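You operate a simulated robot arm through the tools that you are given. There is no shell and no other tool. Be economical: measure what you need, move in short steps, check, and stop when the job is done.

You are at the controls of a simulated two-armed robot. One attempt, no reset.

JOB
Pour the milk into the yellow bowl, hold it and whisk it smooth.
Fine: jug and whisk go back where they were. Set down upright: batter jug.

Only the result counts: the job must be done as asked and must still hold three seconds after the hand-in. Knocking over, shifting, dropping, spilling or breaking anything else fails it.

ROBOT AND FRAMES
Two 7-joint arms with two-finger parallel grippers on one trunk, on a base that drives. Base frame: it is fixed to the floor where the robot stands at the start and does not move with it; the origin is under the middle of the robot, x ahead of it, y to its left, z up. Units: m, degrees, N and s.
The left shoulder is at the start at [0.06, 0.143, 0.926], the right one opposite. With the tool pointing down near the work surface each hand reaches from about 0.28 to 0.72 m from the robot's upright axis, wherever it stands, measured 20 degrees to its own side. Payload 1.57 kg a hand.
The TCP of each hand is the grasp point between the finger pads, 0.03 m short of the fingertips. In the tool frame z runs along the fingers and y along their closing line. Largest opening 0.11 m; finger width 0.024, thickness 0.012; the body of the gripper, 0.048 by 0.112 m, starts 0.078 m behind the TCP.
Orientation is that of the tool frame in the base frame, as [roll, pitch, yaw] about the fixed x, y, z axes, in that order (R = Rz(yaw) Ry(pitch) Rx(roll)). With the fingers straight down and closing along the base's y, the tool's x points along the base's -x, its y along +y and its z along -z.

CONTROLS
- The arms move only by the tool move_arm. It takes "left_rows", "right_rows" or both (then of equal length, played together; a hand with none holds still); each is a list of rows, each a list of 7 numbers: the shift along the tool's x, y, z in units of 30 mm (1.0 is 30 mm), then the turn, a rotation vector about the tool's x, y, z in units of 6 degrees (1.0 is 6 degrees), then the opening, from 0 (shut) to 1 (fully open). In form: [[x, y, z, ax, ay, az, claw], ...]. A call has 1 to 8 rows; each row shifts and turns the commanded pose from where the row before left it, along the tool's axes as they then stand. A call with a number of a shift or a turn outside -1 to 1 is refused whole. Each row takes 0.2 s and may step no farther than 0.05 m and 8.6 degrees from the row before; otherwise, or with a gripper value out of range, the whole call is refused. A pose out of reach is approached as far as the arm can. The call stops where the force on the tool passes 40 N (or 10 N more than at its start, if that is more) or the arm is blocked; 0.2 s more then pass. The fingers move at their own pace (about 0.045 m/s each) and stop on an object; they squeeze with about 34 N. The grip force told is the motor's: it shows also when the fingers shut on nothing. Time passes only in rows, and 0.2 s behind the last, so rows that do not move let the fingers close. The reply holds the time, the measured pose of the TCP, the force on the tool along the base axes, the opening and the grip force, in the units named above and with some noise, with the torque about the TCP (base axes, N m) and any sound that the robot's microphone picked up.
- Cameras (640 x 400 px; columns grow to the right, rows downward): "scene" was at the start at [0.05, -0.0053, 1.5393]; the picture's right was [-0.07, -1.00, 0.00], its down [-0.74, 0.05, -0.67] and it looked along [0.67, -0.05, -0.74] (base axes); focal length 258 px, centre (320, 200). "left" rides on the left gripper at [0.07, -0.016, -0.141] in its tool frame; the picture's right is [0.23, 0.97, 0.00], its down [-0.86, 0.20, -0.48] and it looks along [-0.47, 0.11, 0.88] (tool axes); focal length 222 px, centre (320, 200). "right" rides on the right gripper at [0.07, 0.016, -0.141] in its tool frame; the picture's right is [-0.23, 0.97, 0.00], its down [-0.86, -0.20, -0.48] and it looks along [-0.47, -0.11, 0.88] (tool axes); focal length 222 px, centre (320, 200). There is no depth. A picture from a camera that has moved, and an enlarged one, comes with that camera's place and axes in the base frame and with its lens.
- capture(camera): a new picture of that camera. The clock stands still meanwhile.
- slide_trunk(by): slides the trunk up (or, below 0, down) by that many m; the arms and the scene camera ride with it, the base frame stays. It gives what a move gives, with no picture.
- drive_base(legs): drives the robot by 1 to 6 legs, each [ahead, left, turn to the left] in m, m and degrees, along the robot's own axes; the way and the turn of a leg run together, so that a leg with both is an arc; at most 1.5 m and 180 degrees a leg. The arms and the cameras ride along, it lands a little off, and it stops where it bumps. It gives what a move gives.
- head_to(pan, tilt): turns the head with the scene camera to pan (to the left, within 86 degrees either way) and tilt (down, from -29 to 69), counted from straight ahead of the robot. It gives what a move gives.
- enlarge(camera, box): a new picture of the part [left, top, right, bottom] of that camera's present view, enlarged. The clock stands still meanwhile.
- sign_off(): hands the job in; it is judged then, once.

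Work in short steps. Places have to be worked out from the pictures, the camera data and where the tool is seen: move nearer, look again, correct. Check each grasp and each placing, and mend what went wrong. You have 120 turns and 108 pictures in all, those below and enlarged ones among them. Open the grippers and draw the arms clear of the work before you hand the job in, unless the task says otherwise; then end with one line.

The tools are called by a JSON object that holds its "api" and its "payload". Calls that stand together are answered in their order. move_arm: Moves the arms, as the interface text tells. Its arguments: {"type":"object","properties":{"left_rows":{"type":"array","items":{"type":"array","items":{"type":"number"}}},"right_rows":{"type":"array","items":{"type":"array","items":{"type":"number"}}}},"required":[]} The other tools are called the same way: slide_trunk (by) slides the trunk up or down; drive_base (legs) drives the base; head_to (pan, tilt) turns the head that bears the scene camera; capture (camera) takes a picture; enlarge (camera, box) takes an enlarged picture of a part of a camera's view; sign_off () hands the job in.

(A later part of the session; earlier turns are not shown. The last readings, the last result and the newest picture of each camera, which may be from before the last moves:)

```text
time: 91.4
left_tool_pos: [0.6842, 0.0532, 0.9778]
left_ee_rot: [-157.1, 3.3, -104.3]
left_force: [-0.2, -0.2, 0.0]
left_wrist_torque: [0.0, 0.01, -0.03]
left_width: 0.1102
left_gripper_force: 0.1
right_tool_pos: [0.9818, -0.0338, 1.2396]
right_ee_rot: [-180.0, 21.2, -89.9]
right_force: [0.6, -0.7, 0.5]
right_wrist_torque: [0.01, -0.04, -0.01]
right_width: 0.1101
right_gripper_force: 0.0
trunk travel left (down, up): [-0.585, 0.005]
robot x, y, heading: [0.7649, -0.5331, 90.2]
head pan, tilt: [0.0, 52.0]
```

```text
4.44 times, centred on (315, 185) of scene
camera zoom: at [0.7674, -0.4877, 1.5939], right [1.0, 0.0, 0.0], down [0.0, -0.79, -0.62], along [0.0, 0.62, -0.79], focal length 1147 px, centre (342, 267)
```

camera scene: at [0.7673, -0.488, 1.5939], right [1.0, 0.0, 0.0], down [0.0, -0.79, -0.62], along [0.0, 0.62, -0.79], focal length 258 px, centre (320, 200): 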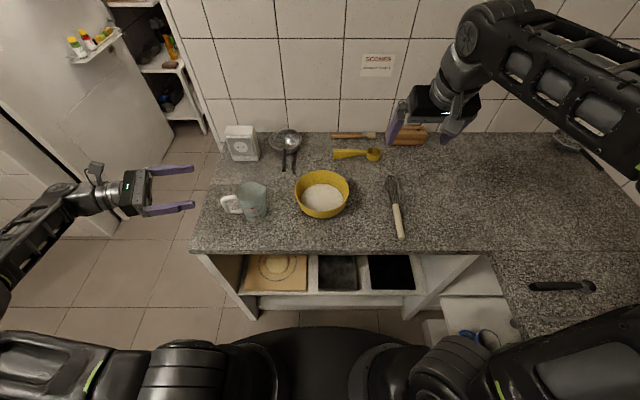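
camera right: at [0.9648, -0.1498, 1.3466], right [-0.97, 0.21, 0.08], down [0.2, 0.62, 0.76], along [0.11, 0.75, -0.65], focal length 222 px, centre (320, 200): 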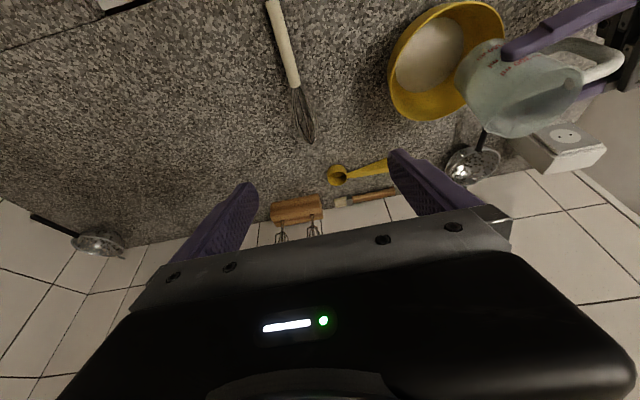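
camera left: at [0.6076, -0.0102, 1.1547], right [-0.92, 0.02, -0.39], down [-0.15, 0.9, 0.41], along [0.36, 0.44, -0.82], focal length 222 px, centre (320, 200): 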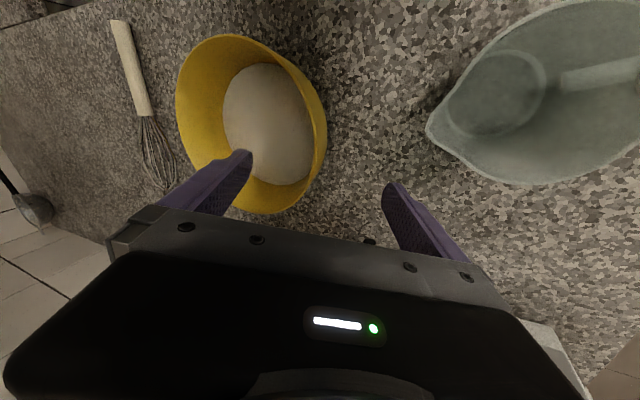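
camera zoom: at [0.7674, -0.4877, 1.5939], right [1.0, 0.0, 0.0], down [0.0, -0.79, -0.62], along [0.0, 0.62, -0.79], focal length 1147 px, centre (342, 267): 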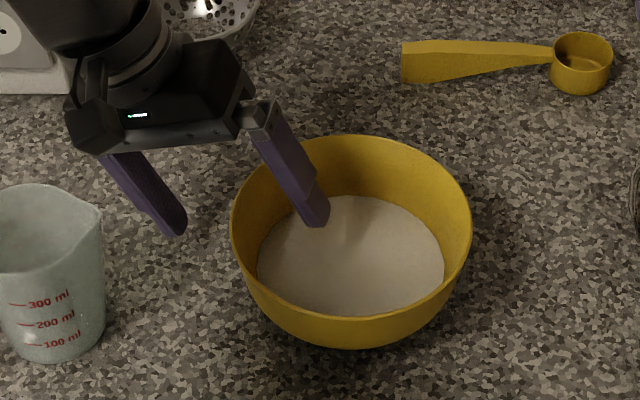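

The inner finger is just at the rim. I go 2 cm deeper along the wall, then close in part and check the centring.

{"api": "move_arm", "payload": {"left_rows": [[0, 0, 0.35, 0, 0, 0, 1], [0, 0, 0.35, 0, 0, 0, 1], [0, 0, 0, 0, 0, 0, 0.5], [0, 0, 0, 0, 0, 0, 0.4], [0, 0, 0, 0, 0, 0, 0.35], [0, 0, 0, 0, 0, 0, 0.35]]}}

{"api": "enlarge", "payload": {"camera": "left", "box": [140, 20, 440, 220]}}

{"api": "enlarge", "payload": {"camera": "scene", "box": [260, 140, 370, 230]}}

```text
time: 92.8
left_tool_pos: [0.6922, 0.0518, 0.9601]
left_ee_rot: [-157.1, 3.4, -104.3]
left_force: [0.5, -0.1, -0.7]
left_wrist_torque: [0.01, -0.02, 0.0]
left_width: 0.0385
left_gripper_force: 0.1
right_tool_pos: [0.9798, -0.0342, 1.2393]
right_ee_rot: [180.0, 21.3, -89.8]
right_force: [1.0, -0.7, -0.6]
right_wrist_torque: [-0.01, -0.02, 0.0]
right_width: 0.1097
right_gripper_force: 0.0
trunk travel left (down, up): [-0.585, 0.005]
robot x, y, heading: [0.765, -0.5349, 90.0]
head pan, tilt: [0.0, 52.0]
```

```text
2.00 times, centred on (290, 120) of left
camera zoom: at [0.6344, -0.0137, 1.0904], right [-0.92, 0.02, -0.39], down [-0.15, 0.9, 0.41], along [0.36, 0.44, -0.82], focal length 444 px, centre (380, 360)
```

zoom: 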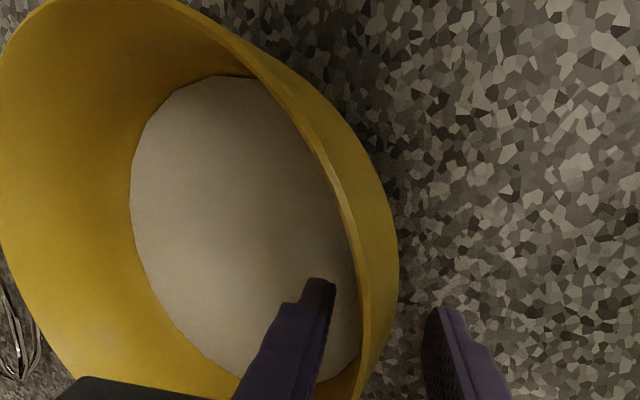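

```text
4.44 times, centred on (315, 185) of scene
camera zoom: at [0.7674, -0.4879, 1.5939], right [1.0, 0.0, 0.0], down [0.0, -0.79, -0.62], along [0.0, 0.62, -0.79], focal length 1147 px, centre (342, 267)
```

zoom: 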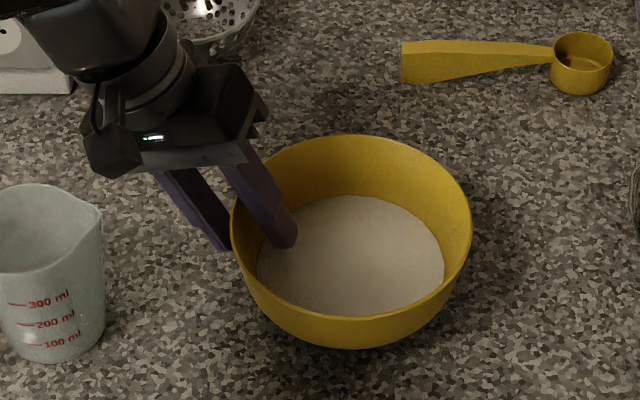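

The wall is well straddled and nearly centred. I close to hold it.

{"api": "move_arm", "payload": {"left_rows": [[0, 0, 0, 0, 0, 0, 0.25], [0, 0, 0, 0, 0, 0, 0.15], [0, 0, 0, 0, 0, 0, 0.05], [0, 0, 0, 0, 0, 0, 0], [0, 0, 0, 0, 0, 0, 0]]}}

{"api": "enlarge", "payload": {"camera": "scene", "box": [260, 140, 370, 230]}}

```text
time: 94.0
left_tool_pos: [0.6923, 0.0503, 0.9584]
left_ee_rot: [-157.1, 3.4, -104.3]
left_force: [-0.5, 0.3, 0.8]
left_wrist_torque: [0.06, 0.13, -0.03]
left_width: 0.0064
left_gripper_force: 26.0
right_tool_pos: [0.9802, -0.0342, 1.2397]
right_ee_rot: [-180.0, 21.4, -89.8]
right_force: [0.1, 0.6, -0.1]
right_wrist_torque: [-0.03, -0.01, 0.0]
right_width: 0.1099
right_gripper_force: 0.0
trunk travel left (down, up): [-0.585, 0.005]
robot x, y, heading: [0.7648, -0.5349, 90.3]
head pan, tilt: [0.0, 52.0]
```

```text
4.44 times, centred on (315, 185) of scene
camera zoom: at [0.7674, -0.4879, 1.5939], right [1.0, 0.0, 0.0], down [0.0, -0.79, -0.62], along [0.0, 0.62, -0.79], focal length 1147 px, centre (342, 267)
```

zoom: 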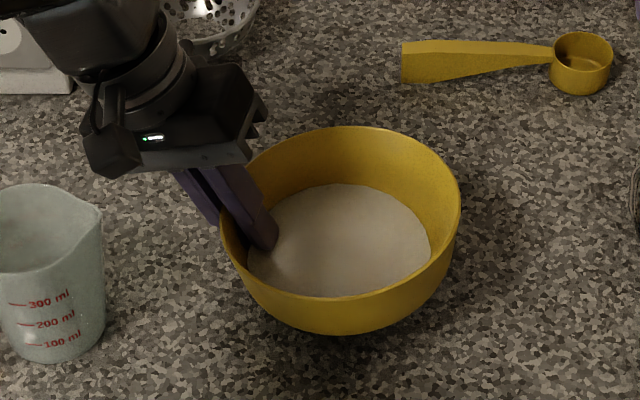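

The hold is firm (26 N on a thin wall), though the bowl moved about 8 mm. I check whether it still sits on the counter by pressing down 3 mm.

{"api": "move_arm", "payload": {"left_rows": [[0.006, 0.038, 0.092, 0, 0, 0, 0], [0, 0, 0, 0, 0, 0, 0]]}}

{"api": "enlarge", "payload": {"camera": "right", "box": [360, 0, 640, 180]}}

```text
time: 94.6
left_tool_pos: [0.6928, 0.0503, 0.9585]
left_ee_rot: [-157.1, 3.6, -104.2]
left_force: [-8.0, -1.1, 19.8]
left_wrist_torque: [-0.11, -0.16, -0.07]
left_width: 0.0062
left_gripper_force: 26.3
right_tool_pos: [0.9794, -0.0356, 1.2406]
right_ee_rot: [-180.0, 21.4, -89.8]
right_force: [-0.5, 0.7, -0.5]
right_wrist_torque: [-0.02, -0.02, 0.0]
right_width: 0.1099
right_gripper_force: 0.0
trunk travel left (down, up): [-0.585, 0.005]
robot x, y, heading: [0.767, -0.5336, 90.1]
head pan, tilt: [0.0, 52.0]
```

```text
2.22 times, centred on (500, 90) of right
camera zoom: at [0.9638, -0.1517, 1.3476], right [-0.97, 0.21, 0.08], down [0.2, 0.62, 0.76], along [0.11, 0.76, -0.65], focal length 494 px, centre (-80, 444)
```

zoom: 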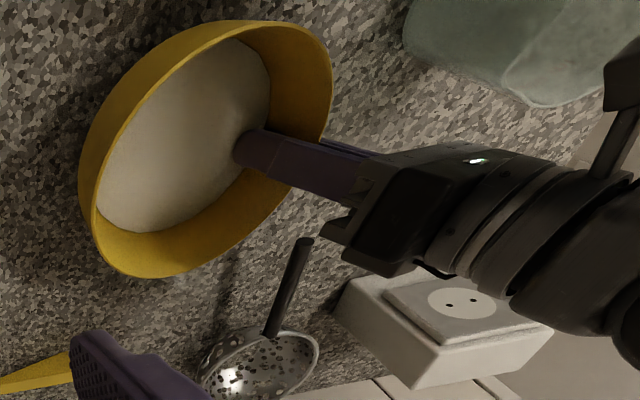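

Good, the bowl is firmly on the counter. I ease off 2 mm on the left hand, pitch the right hand forward to 55° and bring it down over the whisk handle, around (1.014, -0.02).

{"api": "move_arm", "payload": {"left_rows": [[-0.004, -0.026, -0.06, 0, 0, 0, 0], [0, 0, 0, 0, 0, 0, 0], [0, 0, 0, 0, 0, 0, 0], [0, 0, 0, 0, 0, 0, 0], [0, 0, 0, 0, 0, 0, 0], [0, 0, 0, 0, 0, 0, 0]], "right_rows": [[0, 0, 0, 0, -0.93, 0, 1], [0, 0, 0, 0, -0.93, 0, 1], [0, 0, 0, 0, -0.93, 0, 1], [0, 0, 0, 0, -0.93, 0, 1], [0, 0, 0, 0, -0.93, 0, 1], [0, 0, 0, 0, -0.93, 0, 1]]}}

{"api": "move_arm", "payload": {"right_rows": [[0.81, -0.14, 0.56, 0, 0, 0, 1], [0.81, -0.14, 0.56, 0, 0, 0, 1], [0.81, -0.14, 0.56, 0, 0, 0, 1], [0.81, -0.14, 0.56, 0, 0, 0, 1], [0.81, -0.14, 0.56, 0, 0, 0, 1], [0.81, -0.14, 0.56, 0, 0, 0, 1], [0.81, -0.14, 0.56, 0, 0, 0, 1], [0.81, -0.14, 0.56, 0, 0, 0, 0.6]]}}

{"api": "capture", "payload": {"camera": "scene"}}

{"api": "capture", "payload": {"camera": "right"}}

```text
time: 96.0
left_tool_pos: [0.6929, 0.0505, 0.958]
left_ee_rot: [-157.0, 3.3, -104.2]
left_force: [-0.8, 2.4, 7.7]
left_wrist_torque: [0.18, -0.17, 0.13]
left_width: 0.0063
left_gripper_force: 25.2
right_tool_pos: [0.9821, -0.0336, 1.2387]
right_ee_rot: [179.9, 55.0, -89.7]
right_force: [0.1, -0.3, -0.5]
right_wrist_torque: [0.0, 0.0, 0.0]
right_width: 0.1099
right_gripper_force: 0.0
trunk travel left (down, up): [-0.585, 0.005]
robot x, y, heading: [0.7659, -0.5349, 90.0]
head pan, tilt: [0.0, 52.0]
```

```text
time: 97.8
left_tool_pos: [0.6925, 0.0508, 0.9584]
left_ee_rot: [-157.1, 3.4, -104.3]
left_force: [2.5, -2.1, 3.1]
left_wrist_torque: [-0.09, -0.14, -0.08]
left_width: 0.0062
left_gripper_force: 26.1
right_tool_pos: [1.0113, -0.0271, 1.0403]
right_ee_rot: [179.3, 54.9, -90.4]
right_force: [-0.4, -0.2, 0.4]
right_wrist_torque: [-0.05, -0.03, 0.01]
right_width: 0.0758
right_gripper_force: 0.2
right hand out of reach, approached as far as the arm can: row 7, 8
trunk travel left (down, up): [-0.585, 0.005]
robot x, y, heading: [0.7671, -0.5332, 90.1]
head pan, tilt: [0.0, 52.0]
```

```text
54 pictures are left
camera scene: at [0.7673, -0.4885, 1.5939], right [1.0, 0.0, 0.0], down [0.0, -0.79, -0.62], along [0.0, 0.62, -0.79], focal length 258 px, centre (320, 200)
```

scene: 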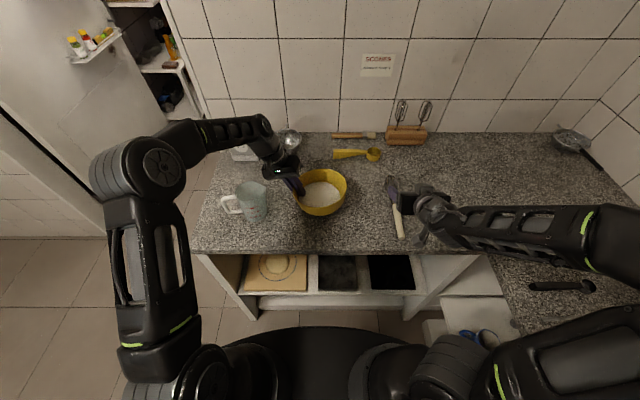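

```text
53 pictures are left
camera right: at [0.9954, -0.1831, 1.0641], right [-0.97, 0.13, 0.19], down [0.21, 0.1, 0.97], along [0.11, 0.99, -0.12], focal length 222 px, centre (320, 200)
```

right: 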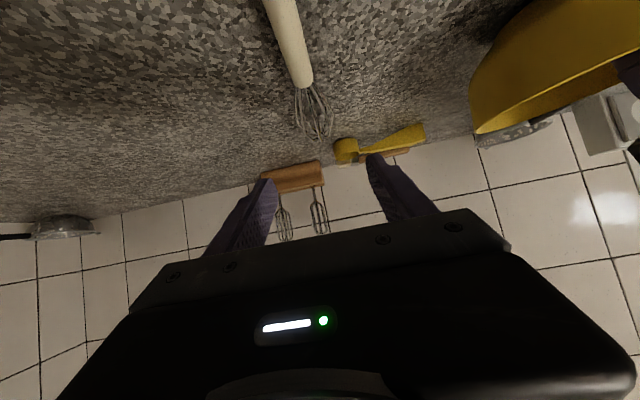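

With the fingers pitched forward the arm is too folded to reach down. A better way is to grasp the handle with the fingers straight down, then turn the hand so the fingers point left, which makes the whisk hang head-down. I straighten the fingers to vertical over the handle.

{"api": "move_arm", "payload": {"right_rows": [[0, 0, -0.5, 0, 1, 0, 0.6], [0, 0, 0, 0, 1, 0, 0.6], [0, 0, 0, 0, 1, 0, 0.6], [0, 0, 0, 0, 1, 0, 0.6], [0, 0, 0, 0, 1, 0, 0.6], [0, 0, 0, 0, 1, 0, 0.6], [0, 0, 0, 0, 1, 0, 0.6], [0, 0, 0, 0, 1, 0, 0.6]]}}

{"api": "move_arm", "payload": {"right_rows": [[0, 0, 0, 0, 1, 0, 0.6], [-0.5, -0.1, 0.5, 0, 0.2, 0, 0.6], [-0.4, 0, 0.5, 0, 0, 0, 0.6], [0, 0, 0.5, 0, 0, 0, 0.6]]}}

{"api": "capture", "payload": {"camera": "right"}}

{"api": "enlarge", "payload": {"camera": "scene", "box": [340, 150, 460, 250]}}

```text
time: 99.6
left_tool_pos: [0.6933, 0.0506, 0.9574]
left_ee_rot: [-157.1, 3.5, -104.3]
left_force: [0.7, -0.5, 0.9]
left_wrist_torque: [-0.03, 0.04, -0.02]
left_width: 0.0062
left_gripper_force: 26.4
right_tool_pos: [1.0108, -0.038, 1.0482]
right_ee_rot: [179.9, 6.6, -89.9]
right_force: [-0.4, -0.5, -0.1]
right_wrist_torque: [0.02, 0.01, 0.01]
right_width: 0.0662
right_gripper_force: 0.1
trunk travel left (down, up): [-0.585, 0.005]
robot x, y, heading: [0.768, -0.5371, 90.2]
head pan, tilt: [0.0, 52.0]
```

```text
time: 100.6
left_tool_pos: [0.6926, 0.0502, 0.9575]
left_ee_rot: [-157.2, 3.4, -104.3]
left_force: [-1.3, -1.5, 2.4]
left_wrist_torque: [-0.07, 0.07, -0.03]
left_width: 0.0064
left_gripper_force: 25.8
right_tool_pos: [1.0123, -0.0113, 1.003]
right_ee_rot: [-179.9, -0.4, -89.8]
right_force: [-0.2, 0.7, -0.4]
right_wrist_torque: [-0.01, 0.03, 0.0]
right_width: 0.0659
right_gripper_force: 0.1
trunk travel left (down, up): [-0.585, 0.005]
robot x, y, heading: [0.765, -0.5355, 90.4]
head pan, tilt: [0.0, 52.0]
```

```text
52 pictures are left
camera right: at [0.9964, -0.0806, 1.1456], right [-0.97, 0.22, 0.0], down [0.2, 0.86, 0.47], along [0.11, 0.46, -0.88], focal length 222 px, centre (320, 200)
```

right: 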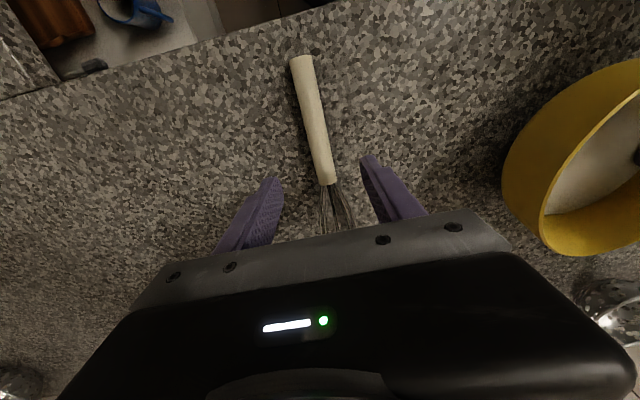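

```text
4.00 times, centred on (400, 200) of scene
camera zoom: at [0.7673, -0.4883, 1.5939], right [1.0, 0.0, 0.0], down [0.0, -0.79, -0.62], along [0.0, 0.62, -0.79], focal length 1032 px, centre (0, 200)
```

zoom: 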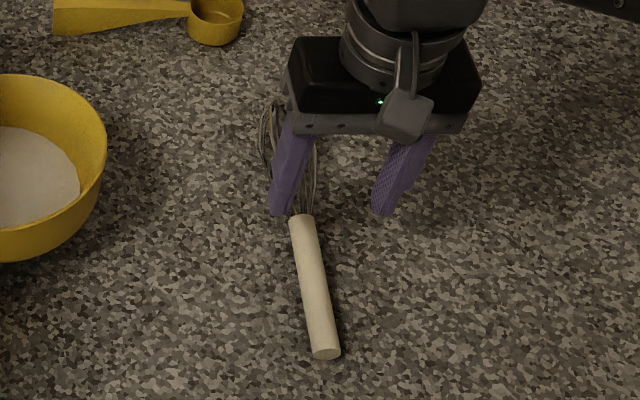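

The handle is centred between the fingers (x ≈ 1.013). I lower to just above the counter and close.

{"api": "move_arm", "payload": {"right_rows": [[0, 0, 0.9, 0, 0, 0, 0.6], [0, 0, 0.9, 0, 0, 0, 0.6], [0, 0, 0.6, 0, 0, 0, 0.6], [0, 0, 0, 0, 0, 0, 0.6]]}}

{"api": "capture", "payload": {"camera": "right"}}

```text
time: 101.6
left_tool_pos: [0.6926, 0.0504, 0.958]
left_ee_rot: [-157.1, 3.5, -104.3]
left_force: [-0.3, -1.5, 4.3]
left_wrist_torque: [-0.04, 0.03, -0.03]
left_width: 0.0065
left_gripper_force: 25.8
right_tool_pos: [1.0145, -0.0129, 0.9301]
right_ee_rot: [-179.9, -0.3, -89.9]
right_force: [0.8, 0.0, -0.2]
right_wrist_torque: [0.01, -0.01, -0.01]
right_width: 0.0658
right_gripper_force: 0.1
trunk travel left (down, up): [-0.585, 0.005]
robot x, y, heading: [0.7657, -0.5324, 90.3]
head pan, tilt: [0.0, 52.0]
```

```text
50 pictures are left
camera right: at [0.9981, -0.0806, 1.0733], right [-0.97, 0.22, 0.0], down [0.2, 0.86, 0.47], along [0.11, 0.46, -0.88], focal length 222 px, centre (320, 200)
```

right: 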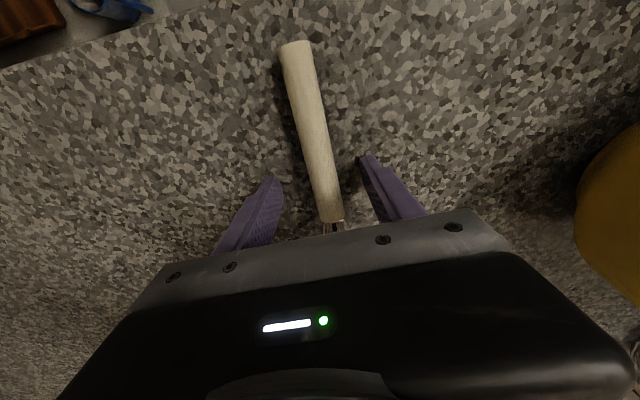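

{"api": "move_arm", "payload": {"right_rows": [[0, 0, 0.1, 0, 0, 0, 0.6], [0, 0, 0, 0, 0, 0, 0.3], [0, 0, 0, 0, 0, 0, 0.1], [0, 0, 0, 0, 0, 0, 0], [0, 0, 0, 0, 0, 0, 0], [0, 0, 0, 0, 0, 0, 0]]}}

{"api": "capture", "payload": {"camera": "right"}}

```text
time: 103.0
left_tool_pos: [0.6912, 0.0505, 0.9583]
left_ee_rot: [-157.1, 3.5, -104.3]
left_force: [-0.2, 0.5, 0.0]
left_wrist_torque: [0.07, 0.15, 0.01]
left_width: 0.0065
left_gripper_force: 26.2
right_tool_pos: [1.0132, -0.0117, 0.9295]
right_ee_rot: [179.9, -0.1, -89.8]
right_force: [0.4, -3.0, 13.6]
right_wrist_torque: [-0.21, -0.09, 0.03]
right_width: 0.0205
right_gripper_force: 16.3
trunk travel left (down, up): [-0.585, 0.005]
robot x, y, heading: [0.7651, -0.5342, 90.4]
head pan, tilt: [0.0, 52.0]
stopped in row 6 (right hand): the force on the tool passed its limit at 65 N (the readings are from after the stop); the commanded pose is now the measured one
```

```text
49 pictures are left
camera right: at [0.9975, -0.0812, 1.0723], right [-0.97, 0.22, 0.0], down [0.2, 0.86, 0.48], along [0.11, 0.47, -0.88], focal length 222 px, centre (320, 200)
```

right: 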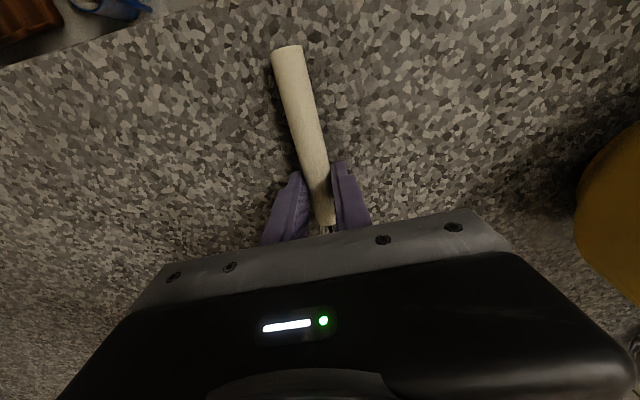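

The fingers hold the handle at 0.0205 m, but the tips pressed the counter. I lift off 6 mm while squeezing and check the grip.

{"api": "move_arm", "payload": {"right_rows": [[0, 0, -0.1, 0, 0, 0, 0], [0, 0, -0.1, 0, 0, 0, 0], [0, 0, 0, 0, 0, 0, 0]]}}

{"api": "move_arm", "payload": {"right_rows": [[0, 0, -0.5, 0, 0, 0, 0], [0, 0, -0.6, 0, 0, 0, 0], [0, 0, -0.6, 0, 0, 0, 0], [0, 0, -0.6, 0, 0, 0, 0]]}}

{"api": "capture", "payload": {"camera": "right"}}

{"api": "enlarge", "payload": {"camera": "scene", "box": [340, 130, 460, 230]}}

```text
time: 103.8
left_tool_pos: [0.6931, 0.0499, 0.959]
left_ee_rot: [-157.1, 3.4, -104.2]
left_force: [-0.8, -1.8, 3.7]
left_wrist_torque: [-0.13, 0.06, -0.05]
left_width: 0.0062
left_gripper_force: 25.9
right_tool_pos: [1.0137, -0.0115, 0.9342]
right_ee_rot: [-180.0, -0.3, -89.8]
right_force: [-0.7, -0.5, -0.8]
right_wrist_torque: [-0.02, 0.02, 0.02]
right_width: 0.0198
right_gripper_force: 33.4
trunk travel left (down, up): [-0.585, 0.005]
robot x, y, heading: [0.768, -0.5333, 89.9]
head pan, tilt: [0.0, 52.0]
```

```text
time: 104.8
left_tool_pos: [0.6939, 0.0494, 0.9588]
left_ee_rot: [-157.0, 3.5, -104.3]
left_force: [-0.9, -1.7, 4.7]
left_wrist_torque: [-0.06, 0.01, -0.03]
left_width: 0.0065
left_gripper_force: 25.8
right_tool_pos: [1.0135, -0.0129, 1.0032]
right_ee_rot: [179.9, -0.2, -89.9]
right_force: [-0.3, -0.6, -1.0]
right_wrist_torque: [-0.05, 0.02, 0.03]
right_width: 0.0197
right_gripper_force: 33.8
trunk travel left (down, up): [-0.585, 0.005]
robot x, y, heading: [0.7663, -0.5338, 90.2]
head pan, tilt: [0.0, 52.0]
```

```text
48 pictures are left
camera right: at [0.9973, -0.0809, 1.1458], right [-0.97, 0.22, 0.0], down [0.2, 0.86, 0.48], along [0.11, 0.46, -0.88], focal length 222 px, centre (320, 200)
```

right: 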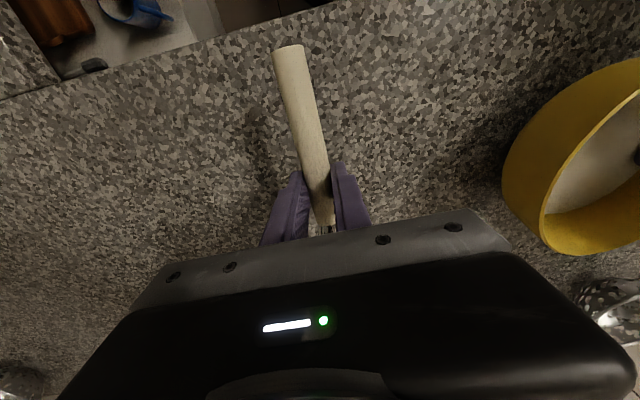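

```text
4.00 times, centred on (400, 180) of scene
camera zoom: at [0.7674, -0.4885, 1.5939], right [1.0, 0.0, 0.0], down [0.0, -0.79, -0.62], along [0.0, 0.62, -0.79], focal length 1032 px, centre (0, 280)
```

zoom: 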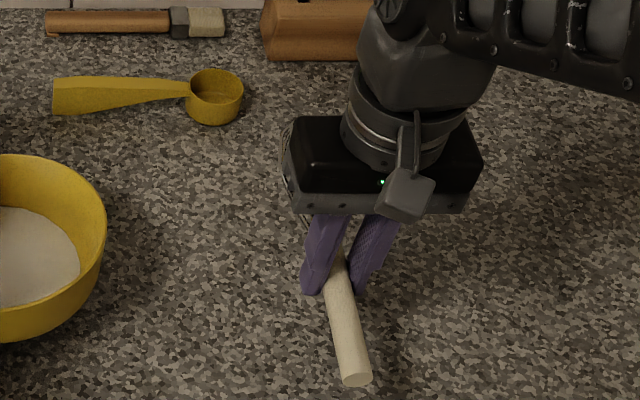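

The whisk is held level and firmly. I raise it and turn the hand about the vertical so the whisk head swings to the right.

{"api": "move_arm", "payload": {"right_rows": [[0, 0, -1, 0, 0, 0, 0], [0, 0, -1, 0, 0, 0, 0], [0, 0, -1, 0, 0, 0, 0], [0, 0, -1, 0, 0, 0.5, 0], [0, 0, -0.5, 0, 0, 1, 0], [0, 0, 0, 0, 0, 1, 0], [0, 0, 0, 0, 0, 1, 0], [0, 0, 0, 0, 0, 1, 0]]}}

{"api": "move_arm", "payload": {"right_rows": [[0, 0, 0, 0, 0, 1, 0], [0, 0, 0, 0, 0, 1, 0], [0, 0, 0, 0, 0, 1, 0], [0, 0, 0, 0, 0, 1, 0], [0, 0, 0, 0, 0, 1, 0], [0, 0, 0, 0, 0, 1, 0], [0, 0, 0, 0, 0, 1, 0], [0, 0, 0, 0, 0, 1, 0]]}}

{"api": "move_arm", "payload": {"right_rows": [[0, 0, 0, 0, 0, 1, 0], [0, 0, 0, 0, 0, 1, 0], [0, 0, 0, 0, 0.5, 0, 0], [0, 0, 0, 0, 1, 0, 0], [0, 0, 0, 0, 1, 0, 0], [0, 0, 0, 0, 1, 0, 0], [0, 0, 0, 0, 1, 0, 0], [0, 0, 0, 0, 1, 0, 0]]}}

{"api": "capture", "payload": {"camera": "scene"}}

```text
time: 106.6
left_tool_pos: [0.6929, 0.0508, 0.9586]
left_ee_rot: [-157.1, 3.4, -104.3]
left_force: [0.3, -0.4, 5.3]
left_wrist_torque: [-0.04, -0.01, -0.02]
left_width: 0.0065
left_gripper_force: 25.7
right_tool_pos: [1.0138, -0.0091, 1.137]
right_ee_rot: [-179.9, -0.2, -117.0]
right_force: [0.2, -0.7, -0.7]
right_wrist_torque: [-0.03, 0.01, -0.01]
right_width: 0.0195
right_gripper_force: 33.1
trunk travel left (down, up): [-0.585, 0.005]
robot x, y, heading: [0.7644, -0.5341, 89.9]
head pan, tilt: [0.0, 52.0]
```

```text
time: 108.4
left_tool_pos: [0.6929, 0.049, 0.9584]
left_ee_rot: [-157.1, 3.3, -104.4]
left_force: [-1.5, -0.3, 4.8]
left_wrist_torque: [0.02, -0.04, 0.02]
left_width: 0.0062
left_gripper_force: 25.8
right_tool_pos: [1.0131, -0.012, 1.139]
right_ee_rot: [-179.8, -0.1, -164.9]
right_force: [-0.4, 0.6, -0.6]
right_wrist_torque: [-0.01, 0.05, -0.01]
right_width: 0.0197
right_gripper_force: 33.7
trunk travel left (down, up): [-0.585, 0.005]
robot x, y, heading: [0.7671, -0.5345, 90.1]
head pan, tilt: [0.0, 52.0]
```

```text
time: 110.2
left_tool_pos: [0.6934, 0.0509, 0.958]
left_ee_rot: [-157.2, 3.3, -104.3]
left_force: [0.2, 0.3, 6.4]
left_wrist_torque: [0.03, -0.13, 0.01]
left_width: 0.0062
left_gripper_force: 26.4
right_tool_pos: [1.0135, -0.0119, 1.1373]
right_ee_rot: [179.2, -21.0, -176.9]
right_force: [0.4, 0.5, -0.2]
right_wrist_torque: [0.02, 0.05, 0.02]
right_width: 0.0197
right_gripper_force: 33.8
right hand out of reach, approached as far as the arm can: row 6, 7, 8
trunk travel left (down, up): [-0.585, 0.005]
robot x, y, heading: [0.7644, -0.5349, 90.1]
head pan, tilt: [0.0, 52.0]
```

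```text
46 pictures are left
camera scene: at [0.7674, -0.4883, 1.5939], right [1.0, 0.0, 0.0], down [0.0, -0.79, -0.62], along [0.0, 0.62, -0.79], focal length 258 px, centre (320, 200)
```

scene: 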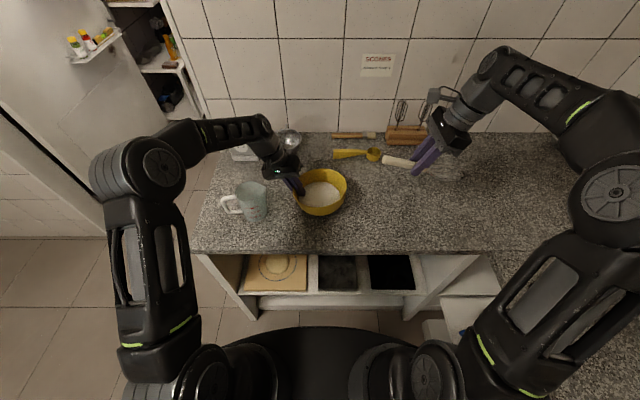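

The turn stopped at 21° here, but the mirrored pose worked for the left arm nearer the middle. I move left towards x ≈ 0.93, add a little yaw and continue pitching.

{"api": "move_arm", "payload": {"right_rows": [[0.88, 0.1, 0.34, 0, 0, 0.9, 0], [0.88, 0.1, 0.34, 0, 0, 0.9, 0], [0.88, 0.1, 0.34, 0, 0, 0.9, 0], [0, 0, 0, 0, 1, 0, 0], [0, 0, 0, 0, 1, 0, 0], [0, 0, 0, 0, 1, 0, 0], [0, 0, 0, 0, 1, 0, 0], [0, 0, 0, 0, 1, 0, 0]]}}

{"api": "capture", "payload": {"camera": "scene"}}

```text
time: 112.0
left_tool_pos: [0.6929, 0.0504, 0.9595]
left_ee_rot: [-157.0, 3.4, -104.3]
left_force: [0.0, 0.4, 5.5]
left_wrist_torque: [0.07, -0.06, 0.02]
left_width: 0.0064
left_gripper_force: 26.4
right_tool_pos: [0.9274, 0.0014, 1.1394]
right_ee_rot: [-172.1, -50.1, 161.7]
right_force: [0.3, -0.7, -0.3]
right_wrist_torque: [-0.04, 0.01, 0.01]
right_width: 0.0198
right_gripper_force: 33.4
trunk travel left (down, up): [-0.585, 0.005]
robot x, y, heading: [0.768, -0.5345, 90.2]
head pan, tilt: [0.0, 52.0]
```

```text
45 pictures are left
camera scene: at [0.7677, -0.4884, 1.5939], right [1.0, 0.0, 0.0], down [0.0, -0.79, -0.62], along [0.0, 0.62, -0.79], focal length 258 px, centre (320, 200)
```

scene: 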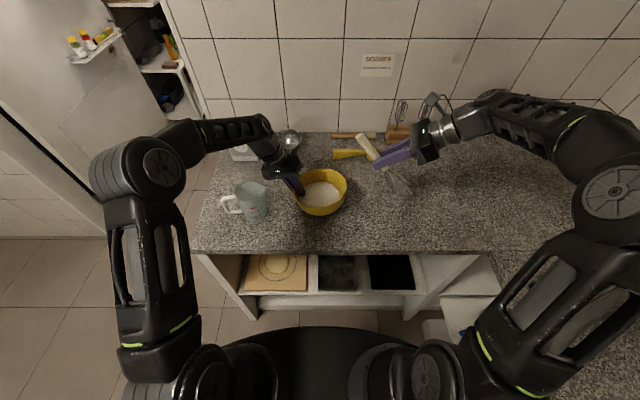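

It works from here. I pitch on to about 80° and rise slightly.

{"api": "move_arm", "payload": {"right_rows": [[0.3, 0, -0.2, 0, 1, 0, 0], [0.3, 0, -0.2, 0, 1, 0, 0], [0.3, 0, -0.1, 0, 1, 0, 0], [0, 0, 0, 0, 1, 0, 0], [0, 0, 0, 0, 1, 0, 0], [0, 0, 0, 0, 0, 0, 0]]}}

{"api": "enlarge", "payload": {"camera": "scene", "box": [260, 110, 460, 240]}}

{"api": "capture", "payload": {"camera": "right"}}

```text
time: 113.4
left_tool_pos: [0.6918, 0.0488, 0.9587]
left_ee_rot: [-157.1, 3.5, -104.3]
left_force: [-0.9, 0.3, 5.5]
left_wrist_torque: [0.0, -0.07, 0.07]
left_width: 0.0064
left_gripper_force: 25.9
right_tool_pos: [0.9275, 0.0047, 1.1703]
right_ee_rot: [-152.0, -79.2, 140.2]
right_force: [0.0, 0.1, -0.9]
right_wrist_torque: [0.0, -0.02, 0.02]
right_width: 0.0201
right_gripper_force: 33.6
trunk travel left (down, up): [-0.585, 0.005]
robot x, y, heading: [0.7655, -0.5301, 90.4]
head pan, tilt: [0.0, 52.0]
```

```text
3.08 times, centred on (360, 175) of scene
camera zoom: at [0.7673, -0.4884, 1.5939], right [1.0, 0.0, 0.0], down [0.0, -0.79, -0.62], along [0.0, 0.62, -0.79], focal length 794 px, centre (197, 277)
```

zoom: 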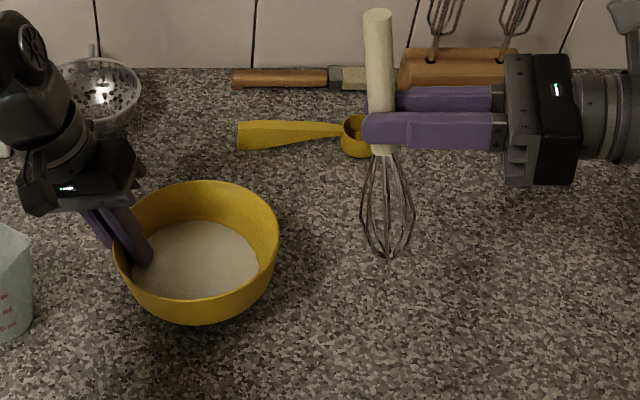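

```text
43 pictures are left
camera right: at [1.0579, 0.0015, 1.2608], right [0.24, 0.92, -0.31], down [0.54, -0.39, -0.74], along [-0.8, 0.01, -0.59], focal length 222 px, centre (320, 200)
```

right: 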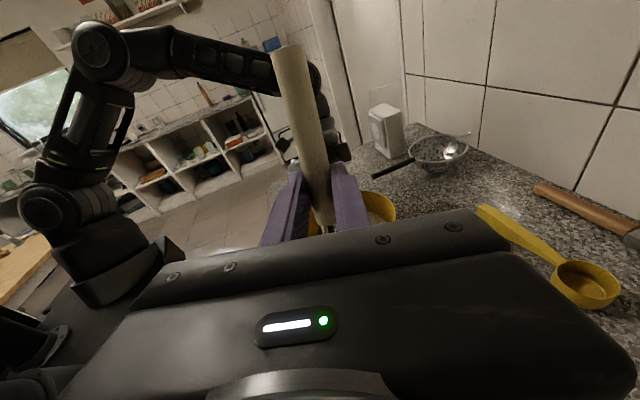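

The whisk hangs almost vertically, head down. To keep the right fingers clear of the left gripper, I yaw the hand 20° and tilt the whisk's head 10° more to the left.

{"api": "move_arm", "payload": {"right_rows": [[0, 0, 0, -0.82, 0.07, 0.14, 0], [0, 0, 0, -0.82, 0.07, 0.14, 0], [0, 0, 0, -0.82, 0.07, 0.14, 0], [0, 0, 0, -0.82, 0.07, 0.14, 0], [0, 0, 0, 0, 0.85, 0, 0], [0, 0, 0, 0, 0.85, 0, 0], [0, 0, 0, 0, 0, 0, 0]]}}

{"api": "enlarge", "payload": {"camera": "scene", "box": [260, 110, 460, 240]}}

```text
time: 115.0
left_tool_pos: [0.6919, 0.0498, 0.9585]
left_ee_rot: [-157.2, 3.4, -104.3]
left_force: [-0.4, -0.1, 6.5]
left_wrist_torque: [-0.01, -0.05, -0.01]
left_width: 0.0063
left_gripper_force: 25.7
right_tool_pos: [0.9277, 0.0031, 1.1684]
right_ee_rot: [-84.8, -84.8, 52.4]
right_force: [0.2, 0.3, -0.7]
right_wrist_torque: [-0.01, -0.05, -0.01]
right_width: 0.0198
right_gripper_force: 33.9
trunk travel left (down, up): [-0.585, 0.005]
robot x, y, heading: [0.7642, -0.5317, 90.1]
head pan, tilt: [0.0, 52.0]
```

```text
3.08 times, centred on (360, 175) of scene
camera zoom: at [0.7674, -0.4885, 1.5939], right [1.0, 0.0, 0.0], down [0.0, -0.79, -0.62], along [0.0, 0.62, -0.79], focal length 794 px, centre (197, 277)
```

zoom: 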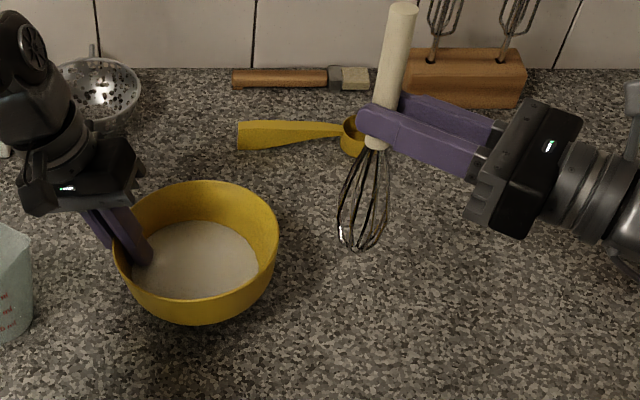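

The pose is good. I move the whisk over the bowl's centre, tip about 3.5 cm above the rim, and check.

{"api": "move_arm", "payload": {"right_rows": [[-0.04, -0.33, 0.91, 0, 0, 0, 0], [-0.04, -0.33, 0.91, 0, 0, 0, 0], [-0.04, -0.33, 0.91, 0, 0, 0, 0], [-0.04, -0.33, 0.91, 0, 0, 0, 0], [-0.04, -0.33, 0.91, 0, 0, 0, 0], [0, 0, 0, 0, 0, 0, 0]]}}

{"api": "enlarge", "payload": {"camera": "scene", "box": [250, 110, 410, 230]}}

{"api": "enlarge", "payload": {"camera": "left", "box": [100, 0, 460, 240]}}

```text
time: 116.4
left_tool_pos: [0.693, 0.05, 0.9588]
left_ee_rot: [-157.1, 3.4, -104.2]
left_force: [0.1, -0.8, 5.7]
left_wrist_torque: [-0.04, -0.1, 0.0]
left_width: 0.0063
left_gripper_force: 25.5
right_tool_pos: [0.7834, 0.0323, 1.168]
right_ee_rot: [-85.3, -84.9, 52.9]
right_force: [0.5, 0.3, -1.2]
right_wrist_torque: [0.04, 0.0, 0.0]
right_width: 0.0196
right_gripper_force: 33.3
trunk travel left (down, up): [-0.585, 0.005]
robot x, y, heading: [0.7647, -0.5347, 90.0]
head pan, tilt: [0.0, 52.0]
```

```text
3.33 times, centred on (330, 170) of scene
camera zoom: at [0.7675, -0.4886, 1.5939], right [1.0, 0.0, 0.0], down [0.0, -0.79, -0.62], along [0.0, 0.62, -0.79], focal length 860 px, centre (287, 300)
```

zoom: 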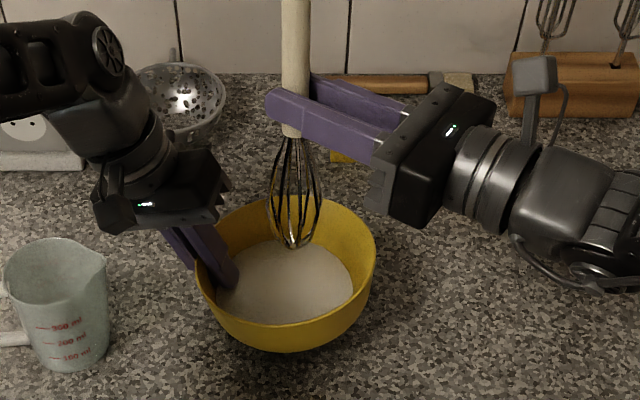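

```text
1.67 times, centred on (280, 120) of left
camera zoom: at [0.6348, -0.0148, 1.0901], right [-0.92, 0.02, -0.39], down [-0.15, 0.9, 0.41], along [0.36, 0.44, -0.82], focal length 370 px, centre (387, 333)
```

zoom: 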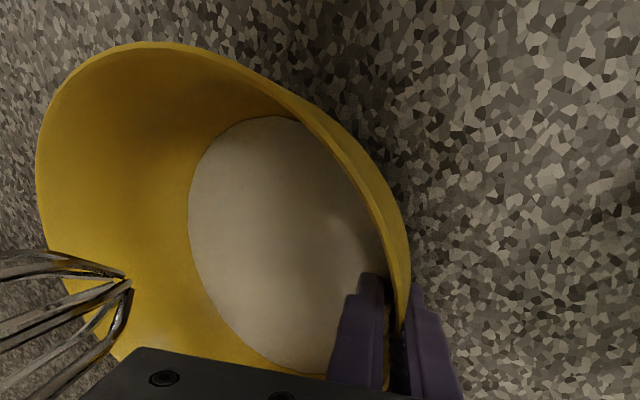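

The whisk tip is at (0.773, 0.028, 1.01), over the batter's middle. I lower it into the batter slowly, watching the force.

{"api": "move_arm", "payload": {"right_rows": [[-0.7, 0.07, 0, 0, 0, 0, 0], [-0.7, 0.07, 0, 0, 0, 0, 0], [-0.7, 0.07, 0, 0, 0, 0, 0], [-0.6, 0.07, 0, 0, 0, 0, 0], [-0.4, 0.04, 0, 0, 0, 0, 0], [0, 0, 0, 0, 0, 0, 0]]}}

{"api": "enlarge", "payload": {"camera": "scene", "box": [250, 110, 410, 230]}}

{"api": "enlarge", "payload": {"camera": "left", "box": [100, 0, 460, 240]}}

```text
time: 117.8
left_tool_pos: [0.6915, 0.0504, 0.9594]
left_ee_rot: [-157.1, 3.5, -104.3]
left_force: [-0.6, -0.2, 6.0]
left_wrist_torque: [-0.04, -0.05, -0.03]
left_width: 0.0065
left_gripper_force: 26.0
right_tool_pos: [0.7867, 0.0362, 1.0754]
right_ee_rot: [-85.3, -84.9, 53.0]
right_force: [0.2, 0.4, -0.6]
right_wrist_torque: [0.0, 0.01, 0.0]
right_width: 0.0196
right_gripper_force: 33.5
trunk travel left (down, up): [-0.585, 0.005]
robot x, y, heading: [0.7653, -0.5325, 90.0]
head pan, tilt: [0.0, 52.0]
```

```text
3.33 times, centred on (330, 170) of scene
camera zoom: at [0.7674, -0.4885, 1.5939], right [1.0, 0.0, 0.0], down [0.0, -0.79, -0.62], along [0.0, 0.62, -0.79], focal length 860 px, centre (287, 300)
```

zoom: 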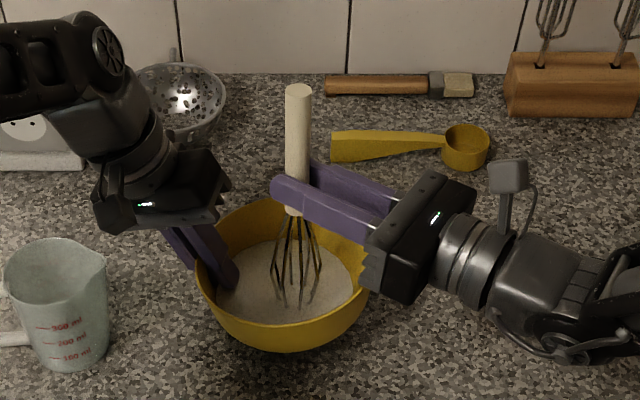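

```text
1.67 times, centred on (280, 120) of left
camera zoom: at [0.6348, -0.0148, 1.0901], right [-0.92, 0.02, -0.39], down [-0.15, 0.9, 0.41], along [0.36, 0.44, -0.82], focal length 370 px, centre (387, 333)
```

zoom: 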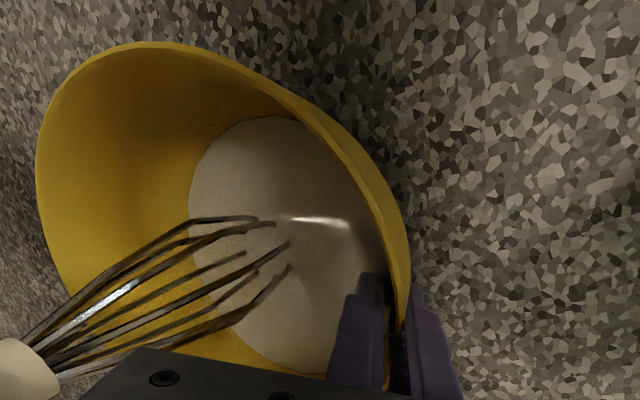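

The whisk head is in the batter, centred, with no contact force. I dip 4 mm more and start stirring in circles of about 2 cm radius.

{"api": "move_arm", "payload": {"right_rows": [[-0.1, 0.475, -0.567, 0, 0, 0, 0], [0.026, 0.324, 0.459, 0, 0, 0, 0], [-0.013, -0.098, 0.553, 0, 0, 0, 0], [-0.044, -0.457, 0.325, 0, 0, 0, 0], [-0.049, -0.551, -0.099, 0, 0, 0, 0], [-0.026, -0.324, -0.459, 0, 0, 0, 0], [0.013, 0.098, -0.553, 0, 0, 0, 0], [0.044, 0.457, -0.325, 0, 0, 0, 0]]}}

{"api": "enlarge", "payload": {"camera": "scene", "box": [250, 110, 410, 230]}}

```text
time: 119.6
left_tool_pos: [0.6935, 0.0498, 0.9588]
left_ee_rot: [-157.0, 3.3, -104.3]
left_force: [-0.6, 0.2, 6.1]
left_wrist_torque: [0.01, -0.09, -0.03]
left_width: 0.0062
left_gripper_force: 25.9
right_tool_pos: [0.8015, 0.0228, 1.072]
right_ee_rot: [-85.5, -84.9, 53.0]
right_force: [-0.5, -0.5, -0.6]
right_wrist_torque: [-0.04, 0.0, -0.01]
right_width: 0.0198
right_gripper_force: 33.5
trunk travel left (down, up): [-0.585, 0.005]
robot x, y, heading: [0.7658, -0.5305, 90.1]
head pan, tilt: [0.0, 52.0]
```

```text
3.33 times, centred on (330, 170) of scene
camera zoom: at [0.7676, -0.4885, 1.5939], right [1.0, 0.0, 0.0], down [0.0, -0.79, -0.62], along [0.0, 0.62, -0.79], focal length 860 px, centre (287, 300)
```

zoom: 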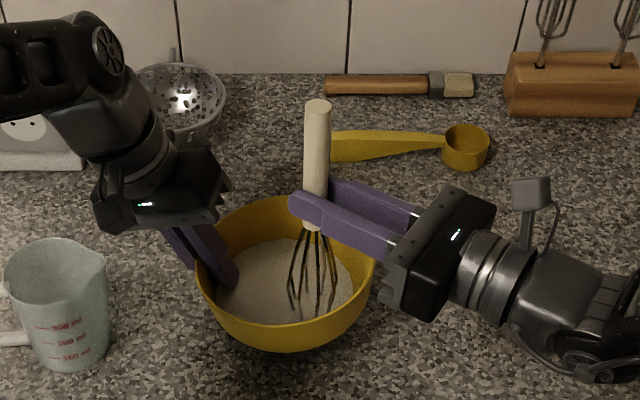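

Stirring works without touching the wall and the bowl stays put. I continue with full circles.

{"api": "move_arm", "payload": {"right_rows": [[0.049, 0.551, 0.099, 0, 0, 0, 0], [0.026, 0.324, 0.459, 0, 0, 0, 0], [-0.013, -0.098, 0.553, 0, 0, 0, 0], [-0.044, -0.457, 0.325, 0, 0, 0, 0], [-0.049, -0.551, -0.099, 0, 0, 0, 0], [-0.026, -0.324, -0.459, 0, 0, 0, 0], [0.013, 0.098, -0.553, 0, 0, 0, 0], [0.044, 0.457, -0.325, 0, 0, 0, 0]]}}

{"api": "move_arm", "payload": {"right_rows": [[0.049, 0.551, 0.099, 0, 0, 0, 0], [0.026, 0.324, 0.459, 0, 0, 0, 0], [-0.013, -0.098, 0.553, 0, 0, 0, 0], [-0.044, -0.457, 0.325, 0, 0, 0, 0], [-0.049, -0.551, -0.099, 0, 0, 0, 0], [-0.026, -0.324, -0.459, 0, 0, 0, 0], [0.013, 0.098, -0.553, 0, 0, 0, 0], [0.044, 0.457, -0.325, 0, 0, 0, 0]]}}

{"api": "move_arm", "payload": {"right_rows": [[0.049, 0.551, 0.099, 0, 0, 0, 0], [0.026, 0.324, 0.459, 0, 0, 0, 0], [-0.013, -0.098, 0.553, 0, 0, 0, 0], [-0.044, -0.457, 0.325, 0, 0, 0, 0], [-0.049, -0.551, -0.099, 0, 0, 0, 0], [-0.026, -0.324, -0.459, 0, 0, 0, 0], [0.013, 0.098, -0.553, 0, 0, 0, 0], [0.044, 0.457, -0.325, 0, 0, 0, 0]]}}

{"api": "enlarge", "payload": {"camera": "scene", "box": [280, 150, 360, 210]}}

{"api": "enlarge", "payload": {"camera": "left", "box": [100, 0, 460, 240]}}

```text
time: 121.4
left_tool_pos: [0.6937, 0.0511, 0.9598]
left_ee_rot: [-157.0, 3.4, -104.3]
left_force: [-0.3, 0.1, 6.1]
left_wrist_torque: [0.04, -0.09, -0.01]
left_width: 0.0063
left_gripper_force: 25.8
right_tool_pos: [0.8034, 0.0234, 1.0696]
right_ee_rot: [-85.4, -84.8, 52.9]
right_force: [0.0, 0.5, -0.7]
right_wrist_torque: [-0.01, 0.03, 0.03]
right_width: 0.0197
right_gripper_force: 33.5
trunk travel left (down, up): [-0.585, 0.005]
robot x, y, heading: [0.7657, -0.5336, 90.1]
head pan, tilt: [0.0, 52.0]
```

```text
time: 123.2
left_tool_pos: [0.6935, 0.0499, 0.9586]
left_ee_rot: [-157.1, 3.4, -104.3]
left_force: [0.0, 0.2, 6.5]
left_wrist_torque: [0.02, -0.09, 0.02]
left_width: 0.0062
left_gripper_force: 26.1
right_tool_pos: [0.7996, 0.0233, 1.07]
right_ee_rot: [-85.0, -84.9, 52.7]
right_force: [-1.2, -0.1, 0.1]
right_wrist_torque: [-0.02, 0.07, -0.01]
right_width: 0.0199
right_gripper_force: 33.5
trunk travel left (down, up): [-0.585, 0.005]
robot x, y, heading: [0.7686, -0.5315, 90.0]
head pan, tilt: [0.0, 52.0]
```

```text
time: 125.0
left_tool_pos: [0.6932, 0.0505, 0.9581]
left_ee_rot: [-157.1, 3.4, -104.2]
left_force: [0.2, -0.3, 7.2]
left_wrist_torque: [-0.01, -0.16, 0.05]
left_width: 0.0063
left_gripper_force: 25.7
right_tool_pos: [0.8034, 0.024, 1.071]
right_ee_rot: [-85.9, -84.9, 53.4]
right_force: [0.1, -0.3, -0.3]
right_wrist_torque: [0.0, -0.01, -0.01]
right_width: 0.0197
right_gripper_force: 33.6
trunk travel left (down, up): [-0.585, 0.005]
robot x, y, heading: [0.7681, -0.5318, 90.4]
head pan, tilt: [0.0, 52.0]
```

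```text
6.67 times, centred on (320, 180) of scene
camera zoom: at [0.7677, -0.4885, 1.5939], right [1.0, 0.0, 0.0], down [0.0, -0.79, -0.62], along [0.0, 0.62, -0.79], focal length 1720 px, centre (320, 333)
```

zoom: 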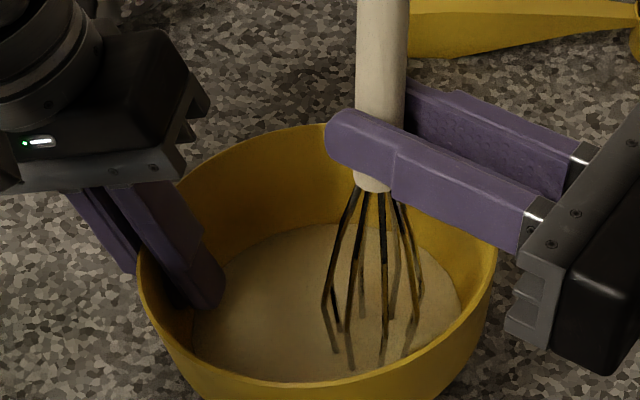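

```text
1.67 times, centred on (280, 120) of left
camera zoom: at [0.6349, -0.0148, 1.0902], right [-0.92, 0.02, -0.39], down [-0.15, 0.9, 0.41], along [0.36, 0.44, -0.82], focal length 370 px, centre (387, 333)
```

zoom: 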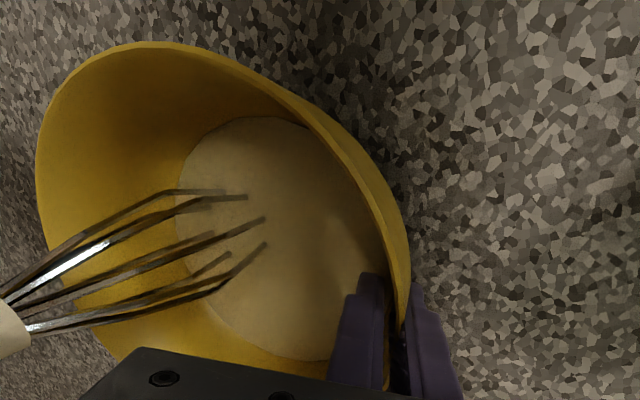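

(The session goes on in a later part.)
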